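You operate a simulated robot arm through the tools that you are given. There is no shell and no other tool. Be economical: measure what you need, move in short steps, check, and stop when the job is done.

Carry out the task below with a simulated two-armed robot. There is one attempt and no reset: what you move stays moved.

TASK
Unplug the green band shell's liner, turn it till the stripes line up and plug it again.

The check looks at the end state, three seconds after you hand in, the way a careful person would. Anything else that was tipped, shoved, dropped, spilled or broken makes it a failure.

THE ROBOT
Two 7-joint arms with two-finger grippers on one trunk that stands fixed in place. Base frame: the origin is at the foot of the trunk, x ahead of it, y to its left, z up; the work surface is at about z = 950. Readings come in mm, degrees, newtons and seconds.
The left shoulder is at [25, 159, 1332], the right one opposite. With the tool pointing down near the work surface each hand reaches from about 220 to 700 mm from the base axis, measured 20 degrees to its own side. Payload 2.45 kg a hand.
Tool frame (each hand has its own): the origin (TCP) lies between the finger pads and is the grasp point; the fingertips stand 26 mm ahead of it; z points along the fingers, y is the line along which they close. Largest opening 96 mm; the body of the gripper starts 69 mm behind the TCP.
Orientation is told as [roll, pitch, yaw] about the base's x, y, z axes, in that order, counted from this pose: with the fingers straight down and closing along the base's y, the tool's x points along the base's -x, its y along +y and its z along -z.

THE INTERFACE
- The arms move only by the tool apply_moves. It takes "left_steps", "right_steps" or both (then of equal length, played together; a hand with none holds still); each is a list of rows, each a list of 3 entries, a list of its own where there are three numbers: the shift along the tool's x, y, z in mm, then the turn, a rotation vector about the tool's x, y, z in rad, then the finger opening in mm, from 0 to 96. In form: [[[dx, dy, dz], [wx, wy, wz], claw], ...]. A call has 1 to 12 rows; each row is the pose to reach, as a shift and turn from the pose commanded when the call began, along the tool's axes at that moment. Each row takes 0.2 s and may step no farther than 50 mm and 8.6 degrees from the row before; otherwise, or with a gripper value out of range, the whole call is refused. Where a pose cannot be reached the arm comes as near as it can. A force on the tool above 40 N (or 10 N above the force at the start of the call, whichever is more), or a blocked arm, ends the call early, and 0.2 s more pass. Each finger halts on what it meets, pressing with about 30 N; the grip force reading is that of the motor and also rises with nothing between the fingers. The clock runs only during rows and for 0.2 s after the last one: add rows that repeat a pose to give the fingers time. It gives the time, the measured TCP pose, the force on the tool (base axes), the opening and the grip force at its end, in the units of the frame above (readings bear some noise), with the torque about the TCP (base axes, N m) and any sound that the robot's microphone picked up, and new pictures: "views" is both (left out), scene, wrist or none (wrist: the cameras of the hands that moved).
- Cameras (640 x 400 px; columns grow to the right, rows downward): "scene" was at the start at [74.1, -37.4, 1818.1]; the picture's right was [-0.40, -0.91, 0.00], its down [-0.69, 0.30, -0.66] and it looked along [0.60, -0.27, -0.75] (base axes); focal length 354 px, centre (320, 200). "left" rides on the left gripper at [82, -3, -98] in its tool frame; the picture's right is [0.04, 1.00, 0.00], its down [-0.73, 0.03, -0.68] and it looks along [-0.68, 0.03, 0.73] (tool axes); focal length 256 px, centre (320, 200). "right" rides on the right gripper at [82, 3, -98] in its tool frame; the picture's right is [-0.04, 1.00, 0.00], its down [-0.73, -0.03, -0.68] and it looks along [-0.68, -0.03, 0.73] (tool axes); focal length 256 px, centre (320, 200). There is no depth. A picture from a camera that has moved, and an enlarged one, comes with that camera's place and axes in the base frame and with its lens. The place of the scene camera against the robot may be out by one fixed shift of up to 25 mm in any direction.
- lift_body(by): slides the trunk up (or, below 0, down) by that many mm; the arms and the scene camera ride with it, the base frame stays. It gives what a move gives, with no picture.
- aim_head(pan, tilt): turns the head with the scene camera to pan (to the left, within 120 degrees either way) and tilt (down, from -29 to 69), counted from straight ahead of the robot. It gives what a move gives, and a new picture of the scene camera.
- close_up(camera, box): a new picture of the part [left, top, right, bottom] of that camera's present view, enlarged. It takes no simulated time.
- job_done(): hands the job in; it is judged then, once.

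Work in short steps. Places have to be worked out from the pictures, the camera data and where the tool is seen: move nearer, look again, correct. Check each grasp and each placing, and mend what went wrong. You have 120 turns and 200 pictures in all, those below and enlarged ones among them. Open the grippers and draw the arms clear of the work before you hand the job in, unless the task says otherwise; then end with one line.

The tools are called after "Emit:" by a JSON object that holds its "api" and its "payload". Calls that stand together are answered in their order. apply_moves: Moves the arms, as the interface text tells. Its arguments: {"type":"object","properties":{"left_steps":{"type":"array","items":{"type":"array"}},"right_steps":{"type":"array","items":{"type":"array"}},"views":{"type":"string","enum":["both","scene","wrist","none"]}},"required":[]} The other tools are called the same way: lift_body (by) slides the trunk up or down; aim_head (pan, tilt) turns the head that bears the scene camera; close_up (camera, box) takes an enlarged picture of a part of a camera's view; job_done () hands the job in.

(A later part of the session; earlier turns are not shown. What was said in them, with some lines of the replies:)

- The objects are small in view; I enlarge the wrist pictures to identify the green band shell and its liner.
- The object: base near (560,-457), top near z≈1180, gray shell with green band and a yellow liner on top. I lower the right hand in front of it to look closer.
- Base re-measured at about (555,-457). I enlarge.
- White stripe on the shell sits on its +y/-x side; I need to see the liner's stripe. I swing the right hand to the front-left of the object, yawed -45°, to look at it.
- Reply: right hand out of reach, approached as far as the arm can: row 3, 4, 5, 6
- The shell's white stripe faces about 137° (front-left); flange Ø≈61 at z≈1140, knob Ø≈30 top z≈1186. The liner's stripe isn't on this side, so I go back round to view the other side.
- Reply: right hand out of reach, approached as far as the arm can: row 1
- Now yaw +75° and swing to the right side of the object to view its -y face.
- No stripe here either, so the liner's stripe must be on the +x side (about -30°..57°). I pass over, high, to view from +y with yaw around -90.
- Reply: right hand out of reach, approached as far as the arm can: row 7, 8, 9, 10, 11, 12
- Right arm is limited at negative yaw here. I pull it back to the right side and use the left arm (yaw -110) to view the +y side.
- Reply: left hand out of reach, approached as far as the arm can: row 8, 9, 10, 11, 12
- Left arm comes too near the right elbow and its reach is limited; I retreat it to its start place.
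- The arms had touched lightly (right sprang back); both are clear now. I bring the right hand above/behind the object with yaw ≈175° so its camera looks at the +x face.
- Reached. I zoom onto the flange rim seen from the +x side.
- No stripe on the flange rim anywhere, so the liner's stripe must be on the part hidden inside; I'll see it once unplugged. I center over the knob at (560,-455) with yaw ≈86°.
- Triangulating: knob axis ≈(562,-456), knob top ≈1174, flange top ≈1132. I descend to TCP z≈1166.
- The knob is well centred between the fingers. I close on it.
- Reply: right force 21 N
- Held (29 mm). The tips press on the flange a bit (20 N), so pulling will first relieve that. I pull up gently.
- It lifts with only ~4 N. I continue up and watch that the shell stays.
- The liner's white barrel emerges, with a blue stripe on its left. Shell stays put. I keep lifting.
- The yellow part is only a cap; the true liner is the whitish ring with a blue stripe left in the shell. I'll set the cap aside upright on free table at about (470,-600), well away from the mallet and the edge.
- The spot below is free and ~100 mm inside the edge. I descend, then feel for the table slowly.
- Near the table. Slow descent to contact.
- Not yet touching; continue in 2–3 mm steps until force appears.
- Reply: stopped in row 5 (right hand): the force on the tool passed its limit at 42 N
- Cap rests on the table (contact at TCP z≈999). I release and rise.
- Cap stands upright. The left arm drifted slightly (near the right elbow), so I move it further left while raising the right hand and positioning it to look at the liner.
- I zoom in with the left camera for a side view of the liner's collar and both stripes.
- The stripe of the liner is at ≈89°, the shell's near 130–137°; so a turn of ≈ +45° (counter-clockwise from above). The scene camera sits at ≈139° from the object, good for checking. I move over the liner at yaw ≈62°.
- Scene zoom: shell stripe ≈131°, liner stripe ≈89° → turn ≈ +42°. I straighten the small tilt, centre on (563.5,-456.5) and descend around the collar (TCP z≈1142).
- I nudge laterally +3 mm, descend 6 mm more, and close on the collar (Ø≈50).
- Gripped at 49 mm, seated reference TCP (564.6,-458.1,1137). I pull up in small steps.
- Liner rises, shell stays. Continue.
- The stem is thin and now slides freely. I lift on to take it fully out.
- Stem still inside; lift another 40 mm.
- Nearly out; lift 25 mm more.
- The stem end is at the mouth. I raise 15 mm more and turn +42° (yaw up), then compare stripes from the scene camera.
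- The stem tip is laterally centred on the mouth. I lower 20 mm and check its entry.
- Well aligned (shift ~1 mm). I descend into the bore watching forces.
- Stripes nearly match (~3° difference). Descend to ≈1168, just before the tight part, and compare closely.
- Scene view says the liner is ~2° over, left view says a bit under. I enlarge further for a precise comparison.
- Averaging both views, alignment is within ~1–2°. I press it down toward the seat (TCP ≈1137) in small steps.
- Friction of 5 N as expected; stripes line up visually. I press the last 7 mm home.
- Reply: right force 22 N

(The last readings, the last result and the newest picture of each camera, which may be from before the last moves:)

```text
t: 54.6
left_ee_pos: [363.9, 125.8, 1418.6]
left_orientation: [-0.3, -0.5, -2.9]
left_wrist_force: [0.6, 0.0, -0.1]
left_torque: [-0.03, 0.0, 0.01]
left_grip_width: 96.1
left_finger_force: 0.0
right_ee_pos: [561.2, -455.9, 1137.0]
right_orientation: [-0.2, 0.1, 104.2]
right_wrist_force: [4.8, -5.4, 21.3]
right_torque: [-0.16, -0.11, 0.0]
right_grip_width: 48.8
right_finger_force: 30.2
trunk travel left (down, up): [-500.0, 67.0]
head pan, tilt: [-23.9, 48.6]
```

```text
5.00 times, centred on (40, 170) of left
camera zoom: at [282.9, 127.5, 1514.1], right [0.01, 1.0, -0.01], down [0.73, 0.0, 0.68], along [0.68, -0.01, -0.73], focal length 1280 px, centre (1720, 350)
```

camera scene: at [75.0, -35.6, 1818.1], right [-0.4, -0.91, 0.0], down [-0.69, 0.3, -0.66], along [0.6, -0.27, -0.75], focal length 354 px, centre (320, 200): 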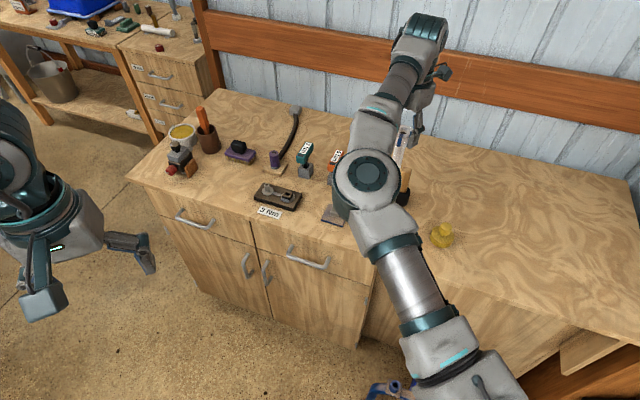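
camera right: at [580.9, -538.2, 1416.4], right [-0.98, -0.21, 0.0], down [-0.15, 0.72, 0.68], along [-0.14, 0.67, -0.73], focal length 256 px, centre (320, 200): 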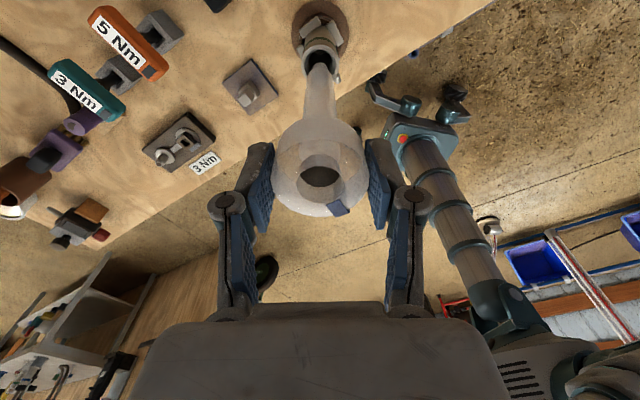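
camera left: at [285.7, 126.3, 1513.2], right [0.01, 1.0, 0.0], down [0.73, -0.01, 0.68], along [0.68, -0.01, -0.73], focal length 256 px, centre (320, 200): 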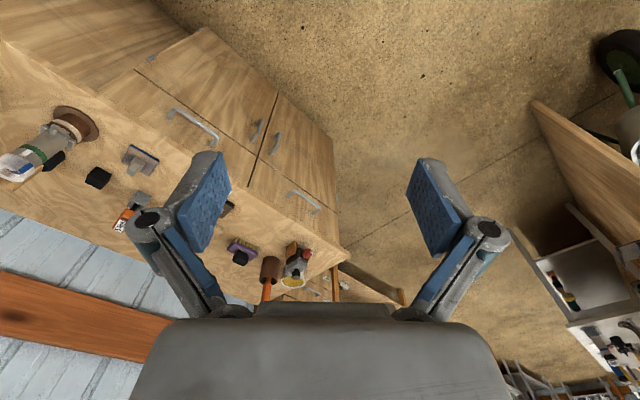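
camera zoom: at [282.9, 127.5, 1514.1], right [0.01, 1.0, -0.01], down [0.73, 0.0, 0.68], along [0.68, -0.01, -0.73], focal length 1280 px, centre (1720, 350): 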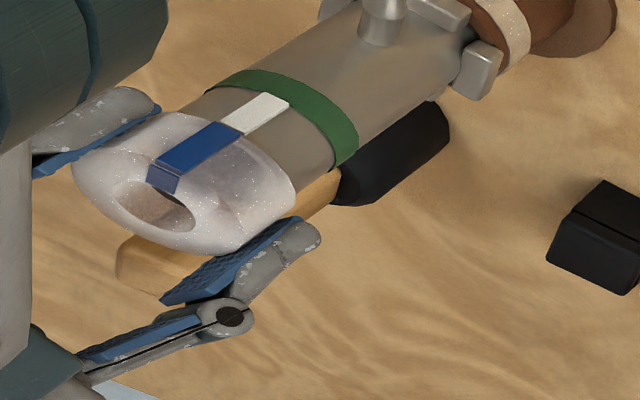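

Both views show the blue and white stripes exactly in line, and the liner is seated (21 N, TCP 1137). I relax the press, open and rise.

Emit:
{"api": "apply_moves", "payload": {"right_steps": [[[0, 0, -1.5], [0, 0, 0], 36], [[0, 0, -1.5], [0, 0, 0], 52], [[0, 0, -1.5], [0, 0, 0], 70], [[0, 0, -1.5], [0, 0, 0], 84], [[0, 0, -25], [0, 0, 0], 84], [[0, 0, -60], [0, 0, 0], 84], [[0, 0, -100], [0, 0, 0], 84]], "views": "wrist"}}

Emit:
{"api": "close_up", "payload": {"camera": "scene", "box": [370, 170, 420, 230]}}

Emit:
{"api": "close_up", "payload": {"camera": "left", "box": [0, 110, 80, 210]}}

```text
t: 56.2
left_ee_pos: [364.6, 125.0, 1417.5]
left_orientation: [-0.3, -0.4, -2.9]
left_wrist_force: [-0.2, -0.3, 0.0]
left_torque: [0.01, 0.0, -0.01]
left_grip_width: 96.1
left_finger_force: 0.1
right_ee_pos: [560.6, -457.1, 1233.8]
right_orientation: [0.0, -0.1, 104.1]
right_wrist_force: [-0.3, -0.8, 0.2]
right_torque: [-0.01, -0.02, -0.03]
right_grip_width: 84.1
right_finger_force: 0.0
trunk travel left (down, up): [-500.0, 67.0]
head pan, tilt: [-23.9, 48.6]
camera right: at [577.6, -537.0, 1332.7], right [-0.98, -0.21, 0.0], down [-0.15, 0.72, 0.68], along [-0.14, 0.67, -0.73], focal length 256 px, centre (320, 200)
```

right: 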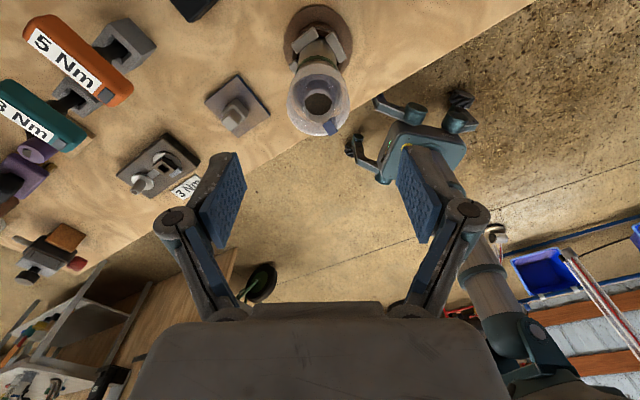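

```text
6.67 times, centred on (395, 200) of scene
camera zoom: at [73.7, -34.7, 1818.2], right [-0.4, -0.91, 0.0], down [-0.69, 0.3, -0.66], along [0.6, -0.27, -0.75], focal length 2360 px, centre (-180, 200)
```

zoom: 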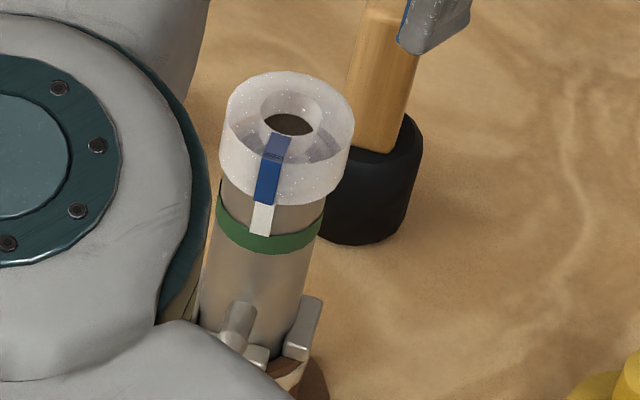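

```text
4.00 times, centred on (40, 160) of left
camera zoom: at [283.2, 126.2, 1513.9], right [0.01, 1.0, 0.0], down [0.73, 0.0, 0.68], along [0.68, -0.01, -0.73], focal length 1024 px, centre (1440, 360)
```

zoom: 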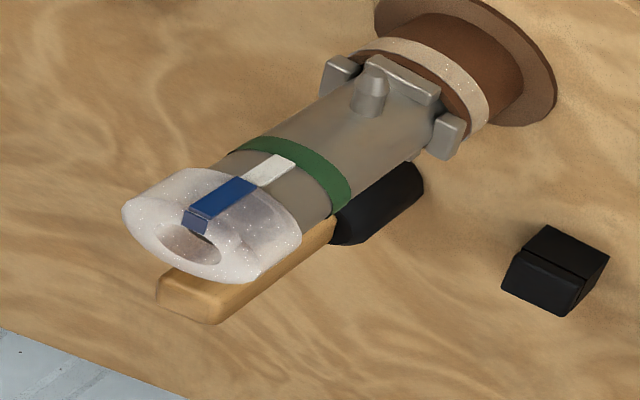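

Liner is seated with stripes aligned after release. To leave everything as found I'll put the yellow cap back; moving over it at (469,-599).

Emit:
{"api": "apply_moves", "payload": {"right_steps": [[[0, 0, -30], [0, 0, 0], 84], [[29, 31, -30], [0, 0, 0], 80], [[58, 62, -30], [0, 0, 0], 70], [[87, 93, -10], [0, 0, 0], 60], [[115.5, 123.6, 30], [0, 0, 0], 60], [[115.5, 123.6, 75], [0, 0, 0], 60], [[115.5, 123.6, 120], [0, 0, 0], 60]], "views": "wrist"}}

```text
refused: row 5 steps farther than a row can; nothing moved
```

Emit:
{"api": "apply_moves", "payload": {"right_steps": [[[0, 0, -30], [0, 0, 0], 84], [[29, 31, -30], [0, 0, 0], 80], [[58, 62, -30], [0, 0, 0], 70], [[87, 93, -20], [0, 0, 0], 60], [[115.5, 123.6, 0], [0, 0, 0], 60], [[115.5, 123.6, 45], [0, 0, 0], 60], [[115.5, 123.6, 90], [0, 0, 0], 60], [[115.5, 123.6, 120], [0, 0, 0], 60]], "views": "wrist"}}

```text
t: 58.0
left_ee_pos: [366.4, 124.4, 1416.7]
left_orientation: [-0.2, -0.5, -2.9]
left_wrist_force: [0.3, -0.3, 1.2]
left_torque: [0.02, 0.0, 0.0]
left_grip_width: 96.0
left_finger_force: 0.1
right_ee_pos: [470.3, -599.6, 1114.4]
right_orientation: [0.0, -0.1, 104.3]
right_wrist_force: [-0.3, -0.4, 0.0]
right_torque: [0.0, -0.03, 0.02]
right_grip_width: 60.0
right_finger_force: 0.0
trunk travel left (down, up): [-500.0, 67.0]
head pan, tilt: [-23.9, 48.6]
camera right: at [487.6, -680.6, 1213.7], right [-0.98, -0.21, 0.0], down [-0.15, 0.72, 0.68], along [-0.14, 0.67, -0.73], focal length 256 px, centre (320, 200)
```

right: 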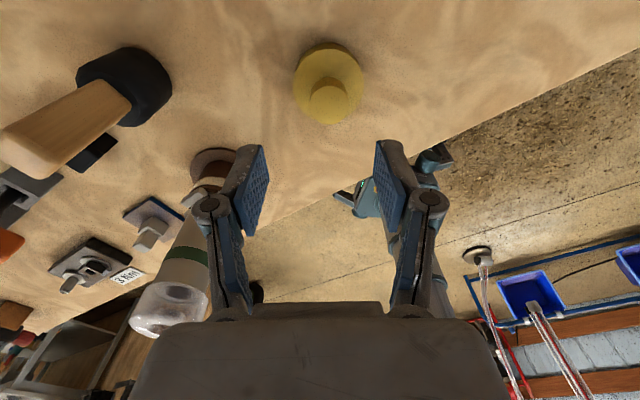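

Cap at about (464,-599). I centre, descend to TCP z≈1001 and check.

Emit:
{"api": "apply_moves", "payload": {"right_steps": [[[-2.5, 5.9, 30], [0, 0, 0], 60], [[-2.5, 5.9, 65], [0, 0, 0], 60], [[-2.5, 5.9, 95], [0, 0, 0], 60], [[-2.5, 5.9, 113], [0, 0, 0], 60]], "views": "wrist"}}

```text
t: 59.0
left_ee_pos: [365.7, 123.5, 1417.4]
left_orientation: [-0.2, -0.3, -3.0]
left_wrist_force: [-0.3, -0.3, -0.1]
left_torque: [-0.03, 0.01, -0.01]
left_grip_width: 96.0
left_finger_force: 0.1
right_ee_pos: [463.0, -599.4, 1000.8]
right_orientation: [-0.1, -0.1, 104.1]
right_wrist_force: [0.7, 0.6, 0.2]
right_torque: [0.01, 0.01, 0.04]
right_grip_width: 60.1
right_finger_force: 0.1
trunk travel left (down, up): [-500.0, 67.0]
head pan, tilt: [-23.9, 48.6]
camera right: at [481.0, -679.2, 1099.5], right [-0.98, -0.21, 0.0], down [-0.15, 0.72, 0.68], along [-0.14, 0.67, -0.73], focal length 256 px, centre (320, 200)
```

right: 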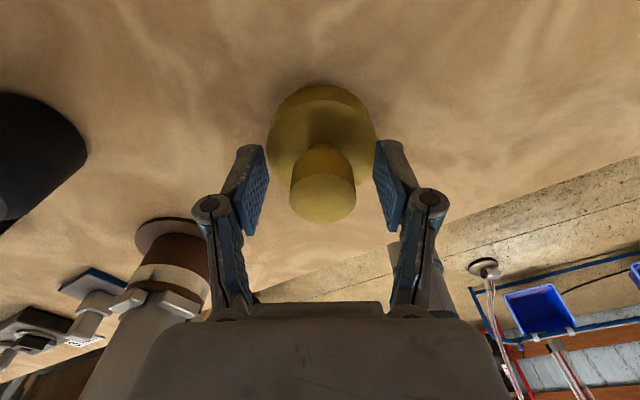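

Centred. Close, and lift the cap.

Emit:
{"api": "apply_moves", "payload": {"right_steps": [[[0, 1, 0], [0, 0, 0], 44], [[0, 1, 0], [0, 0, 0], 30], [[0, 1, 0], [0, 0, 0], 15], [[0, 1, 0], [0, 0, 0], 10], [[0, 1, -20], [0, 0, 0], 10], [[0, 1, -65], [0, 0, 0], 10], [[0, 1, -110], [0, 0, 0], 10], [[0, 1, -155], [0, 0, 0], 10], [[0, 1, -200], [0, 0, 0], 10], [[0, 1, -245], [0, 0, 0], 10]], "views": "wrist"}}

```text
t: 61.2
left_ee_pos: [365.1, 123.9, 1418.6]
left_orientation: [-0.2, -0.5, -2.9]
left_wrist_force: [0.4, -0.5, -0.8]
left_torque: [0.0, -0.01, 0.03]
left_grip_width: 96.1
left_finger_force: 0.0
right_ee_pos: [463.0, -605.5, 1251.0]
right_orientation: [0.0, -0.1, 104.2]
right_wrist_force: [-0.5, 0.3, -0.4]
right_torque: [0.0, -0.01, 0.0]
right_grip_width: 29.1
right_finger_force: 29.6
trunk travel left (down, up): [-500.0, 67.0]
head pan, tilt: [-23.9, 48.6]
camera right: at [480.0, -684.7, 1349.3], right [-0.98, -0.21, 0.0], down [-0.15, 0.72, 0.68], along [-0.14, 0.67, -0.73], focal length 256 px, centre (320, 200)
```

right: 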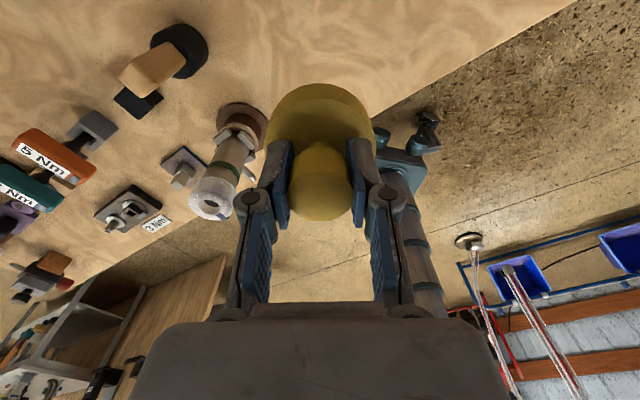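

Cap held. Move it back over the liner at z≈1246.

Emit:
{"api": "apply_moves", "payload": {"right_steps": [[[-28, -33, 0], [0, 0, 0], 10], [[-57, -66, 0], [0, 0, 0], 10], [[-86, -99, 0], [0, 0, 0], 10], [[-114, -132, 0], [0, 0, 0], 10], [[-114, -132, 0], [0, 0, 0], 10]], "views": "wrist"}}

Emit:
{"api": "close_up", "payload": {"camera": "scene", "box": [360, 140, 430, 230]}}

```text
t: 62.5
left_ee_pos: [366.0, 124.9, 1417.4]
left_orientation: [-0.2, -0.4, -3.0]
left_wrist_force: [-0.4, -0.4, 0.1]
left_torque: [0.04, 0.02, 0.0]
left_grip_width: 96.0
left_finger_force: 0.1
right_ee_pos: [564.2, -455.7, 1244.1]
right_orientation: [0.0, -0.1, 104.2]
right_wrist_force: [0.6, -0.2, -0.2]
right_torque: [0.0, 0.0, 0.03]
right_grip_width: 28.6
right_finger_force: 30.0
trunk travel left (down, up): [-500.0, 67.0]
head pan, tilt: [-23.9, 48.6]
camera right: at [581.2, -534.7, 1344.0], right [-0.98, -0.21, 0.0], down [-0.15, 0.72, 0.68], along [-0.14, 0.67, -0.73], focal length 256 px, centre (320, 200)
```

right: 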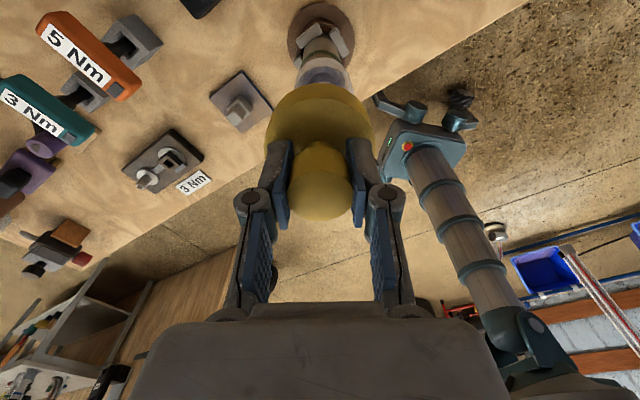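

```text
4.44 times, centred on (395, 185) of scene
camera zoom: at [75.5, -35.2, 1818.1], right [-0.4, -0.91, 0.0], down [-0.69, 0.3, -0.66], along [0.6, -0.27, -0.75], focal length 1573 px, centre (-13, 267)
```

zoom: 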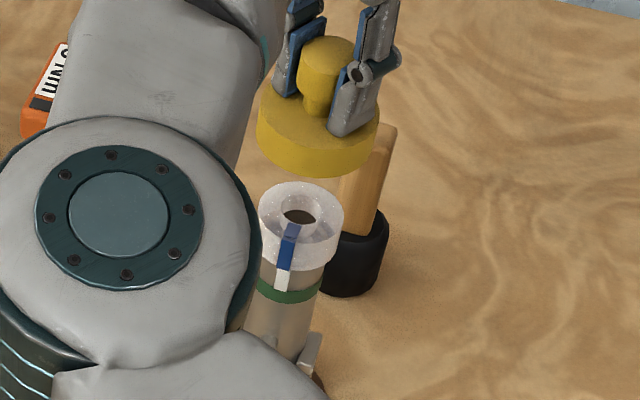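

Looks aligned. I lower to just above the liner and check again.

Emit:
{"api": "apply_moves", "payload": {"right_steps": [[[0, 0, 20], [0, 0, 0], 10], [[0, 0, 40], [0, 0, 0], 10], [[0, 0, 54], [0, 0, 0], 10], [[0, 0, 54], [0, 0, 0], 10]], "views": "none"}}

Emit:
{"api": "close_up", "payload": {"camera": "scene", "box": [370, 160, 420, 220]}}

Emit:
{"api": "close_up", "payload": {"camera": "right", "box": [270, 20, 370, 150]}}

Emit:
{"api": "close_up", "payload": {"camera": "left", "box": [0, 110, 80, 210]}}

```text
t: 63.5
left_ee_pos: [365.8, 125.6, 1417.9]
left_orientation: [-0.2, -0.4, -2.9]
left_wrist_force: [1.0, -0.8, -0.5]
left_torque: [0.01, 0.02, -0.02]
left_grip_width: 96.0
left_finger_force: 0.1
right_ee_pos: [562.1, -454.6, 1191.9]
right_orientation: [-0.1, 0.0, 104.2]
right_wrist_force: [0.3, -0.8, -0.6]
right_torque: [0.01, 0.0, 0.01]
right_grip_width: 28.8
right_finger_force: 30.1
trunk travel left (down, up): [-500.0, 67.0]
head pan, tilt: [-23.9, 48.6]
```

```text
6.67 times, centred on (395, 190) of scene
camera zoom: at [74.9, -34.9, 1818.1], right [-0.4, -0.91, 0.0], down [-0.69, 0.3, -0.66], along [0.6, -0.27, -0.75], focal length 2360 px, centre (-180, 267)
```

zoom: 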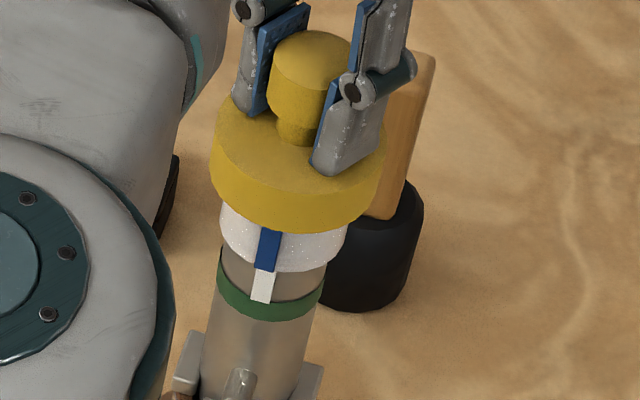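

```text
3.08 times, centred on (320, 85) of right
camera zoom: at [579.1, -535.0, 1291.7], right [-0.98, -0.21, 0.0], down [-0.15, 0.72, 0.68], along [-0.14, 0.67, -0.73], focal length 788 px, centre (320, 554)
```

zoom: 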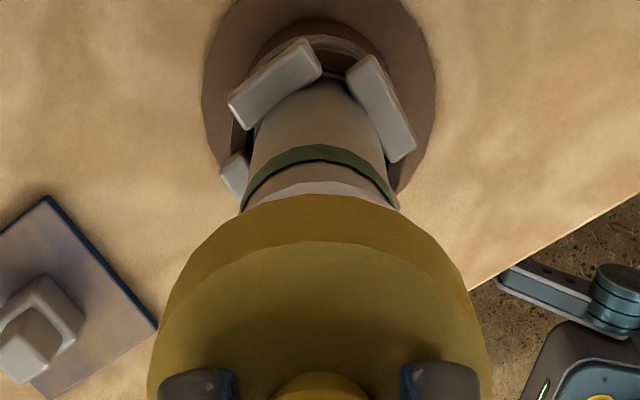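

```text
4.00 times, centred on (40, 160) of left
camera zoom: at [284.0, 126.0, 1513.8], right [0.01, 1.0, 0.0], down [0.73, -0.01, 0.68], along [0.68, -0.01, -0.73], focal length 1024 px, centre (1440, 360)
```

zoom: 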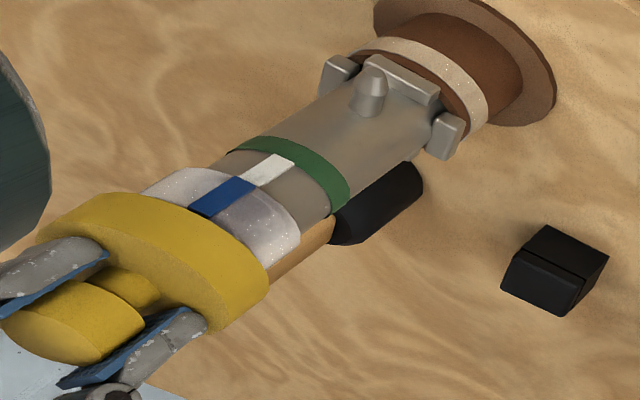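

Centring is good in both directions. I lower in small steps to its former seat (TCP ≈1167), watching force.

Emit:
{"api": "apply_moves", "payload": {"right_steps": [[[1, 0, 5], [0, 0, 0], 10], [[1, 0, 10], [0, 0, 0], 10], [[1, 0, 15], [0, 0, 0], 10], [[1, 0, 19], [0, 0, 0], 10]], "views": "none"}}

Emit:
{"api": "close_up", "payload": {"camera": "scene", "box": [370, 160, 420, 220]}}

```text
t: 64.5
left_ee_pos: [367.6, 122.0, 1417.6]
left_orientation: [-0.1, -0.3, -2.9]
left_wrist_force: [0.4, -0.2, 0.0]
left_torque: [0.01, -0.01, 0.0]
left_grip_width: 96.0
left_finger_force: 0.1
right_ee_pos: [563.3, -460.3, 1171.1]
right_orientation: [0.2, -0.2, 104.2]
right_wrist_force: [1.0, -0.1, -1.3]
right_torque: [0.01, -0.03, 0.03]
right_grip_width: 28.5
right_finger_force: 29.9
trunk travel left (down, up): [-500.0, 67.0]
head pan, tilt: [-23.9, 48.6]
```

```text
6.67 times, centred on (395, 190) of scene
camera zoom: at [76.8, -38.1, 1817.9], right [-0.4, -0.91, 0.0], down [-0.69, 0.31, -0.66], along [0.6, -0.27, -0.75], focal length 2360 px, centre (-180, 267)
```

zoom: 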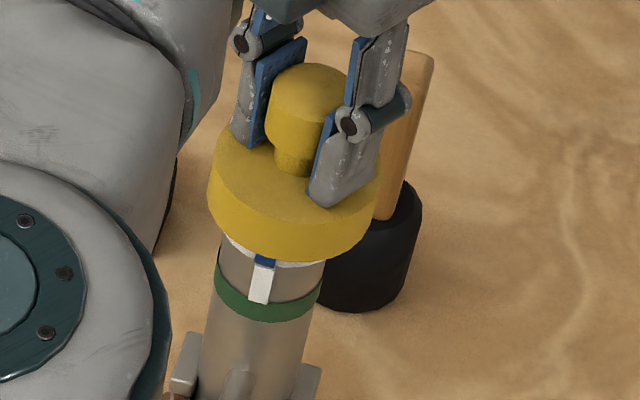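

It slides over the collar freely. Lower the last few mm to contact.

Emit:
{"api": "apply_moves", "payload": {"right_steps": [[[0, 0, 2], [0, 0, 0], 10], [[0, 0, 4], [0, 0, 0], 10], [[0, 0, 6], [0, 0, 0], 10]], "views": "none"}}

Emit:
{"api": "close_up", "payload": {"camera": "scene", "box": [370, 160, 420, 220]}}

```text
t: 65.2
left_ee_pos: [364.2, 126.1, 1417.2]
left_orientation: [-0.3, -0.4, -3.0]
left_wrist_force: [0.7, 0.4, 0.2]
left_torque: [-0.03, -0.03, 0.01]
left_grip_width: 95.9
left_finger_force: 0.0
right_ee_pos: [561.6, -456.7, 1170.1]
right_orientation: [-0.1, 0.0, 104.2]
right_wrist_force: [2.2, -1.3, 8.0]
right_torque: [-0.21, -0.03, 0.04]
right_grip_width: 28.7
right_finger_force: 29.8
trunk travel left (down, up): [-500.0, 67.0]
head pan, tilt: [-23.9, 48.6]
```

```text
6.67 times, centred on (395, 190) of scene
camera zoom: at [73.6, -33.5, 1818.3], right [-0.4, -0.91, 0.0], down [-0.69, 0.3, -0.66], along [0.6, -0.27, -0.75], focal length 2360 px, centre (-180, 267)
```

zoom: 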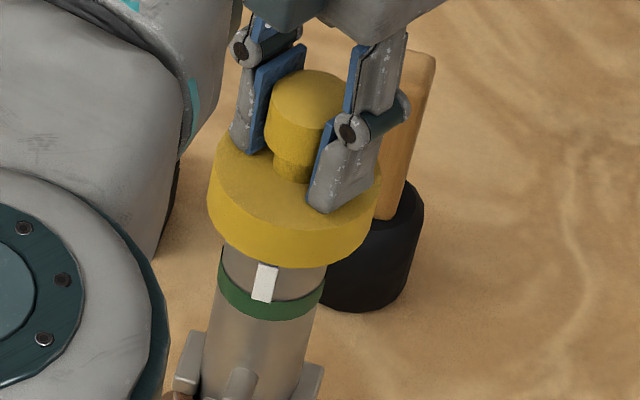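

The cap rests as before (8 N contact). Release and rise.

Emit:
{"api": "apply_moves", "payload": {"right_steps": [[[0, 0, -1], [0, 0, 0], 26], [[0, 0, -1], [0, 0, 0], 40], [[0, 0, -1], [0, 0, 0], 60], [[0, 0, -1], [0, 0, 0], 60], [[0, 0, -25], [0, 0, 0], 70], [[0, 0, -65], [0, 0, 0], 80], [[0, 0, -110], [0, 0, 0], 96], [[40, 0, -130], [0, 0, 0], 96], [[85, 0, -150], [0, 0, 0], 96], [[85, 45, -150], [0, 0, 0], 96], [[85, 90, -150], [0, 0, 0], 96], [[85, 130, -150], [0, 0, 0], 96]], "views": "both"}}

Emit:
{"api": "close_up", "payload": {"camera": "left", "box": [0, 110, 80, 210]}}

Emit:
{"api": "close_up", "payload": {"camera": "right", "box": [140, 80, 320, 280]}}

```text
t: 67.8
left_ee_pos: [364.7, 132.0, 1417.3]
left_orientation: [-0.5, -0.4, -2.9]
left_wrist_force: [-0.5, 0.2, 0.5]
left_torque: [-0.04, 0.0, 0.02]
left_grip_width: 96.1
left_finger_force: 0.0
right_ee_pos: [458.2, -564.8, 1323.2]
right_orientation: [0.1, 0.2, 104.4]
right_wrist_force: [-0.3, -0.1, 0.5]
right_torque: [0.01, -0.04, 0.02]
right_grip_width: 96.0
right_finger_force: 0.0
right hand out of reach, approached as far as the arm can: row 9
trunk travel left (down, up): [-500.0, 67.0]
head pan, tilt: [-23.9, 48.6]
camera scene: at [72.9, -24.1, 1818.4], right [-0.4, -0.91, 0.01], down [-0.69, 0.3, -0.66], along [0.6, -0.27, -0.75], focal length 354 px, centre (320, 200)
camera right: at [475.9, -644.7, 1422.9], right [-0.98, -0.21, 0.0], down [-0.15, 0.72, 0.68], along [-0.14, 0.66, -0.74], focal length 256 px, centre (320, 200)
```

scene: 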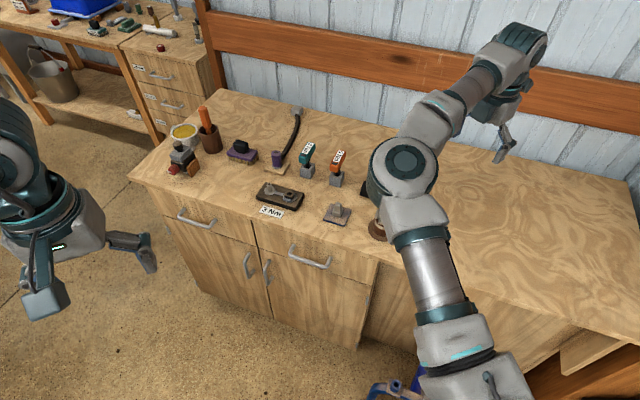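
right: 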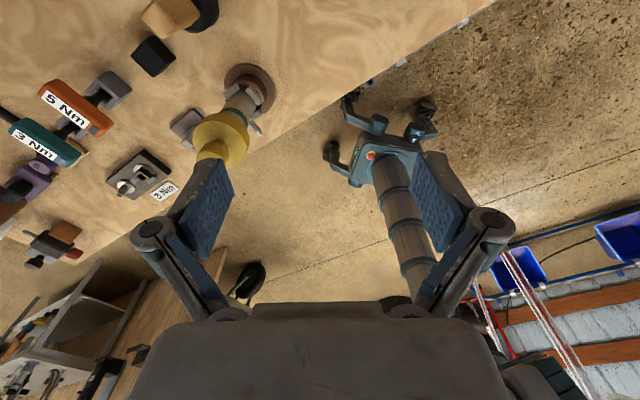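

```text
4.00 times, centred on (40, 160) of left
camera zoom: at [282.7, 133.7, 1513.2], right [0.01, 1.0, -0.01], down [0.73, 0.0, 0.68], along [0.68, -0.01, -0.73], focal length 1024 px, centre (1440, 360)
```

zoom: 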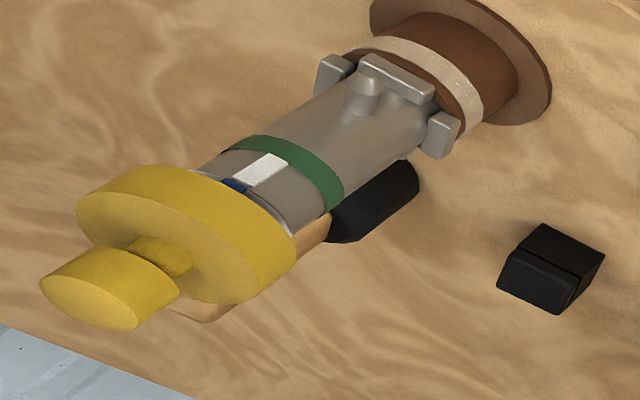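

```text
2.00 times, centred on (230, 180) of right
camera zoom: at [475.9, -644.7, 1422.9], right [-0.98, -0.21, 0.0], down [-0.15, 0.72, 0.68], along [-0.14, 0.66, -0.74], focal length 512 px, centre (500, 240)
```

zoom: 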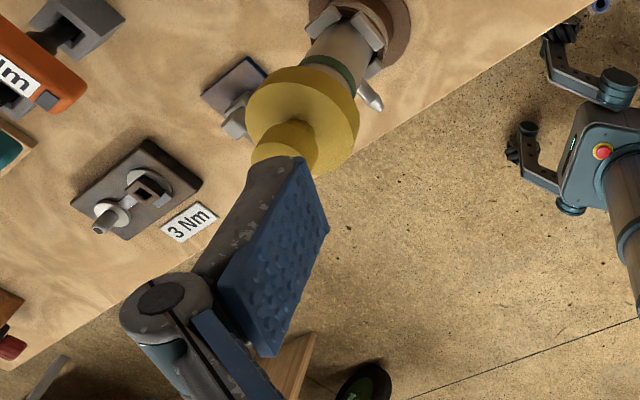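

The cap is back on its seat, and the sliver of blue under it lines up with the white stripe. Everything else stands undisturbed, and both hands are open and clear, so I hand in.

Emit:
{"api": "job_done", "payload": {}}

```text
The job is handed in.
```

I unplugged the green band shell's liner, turned it about 42° so its blue stripe lines up with the shell's white one, and plugged it fully back in. The yellow cap that covered it is back on top.
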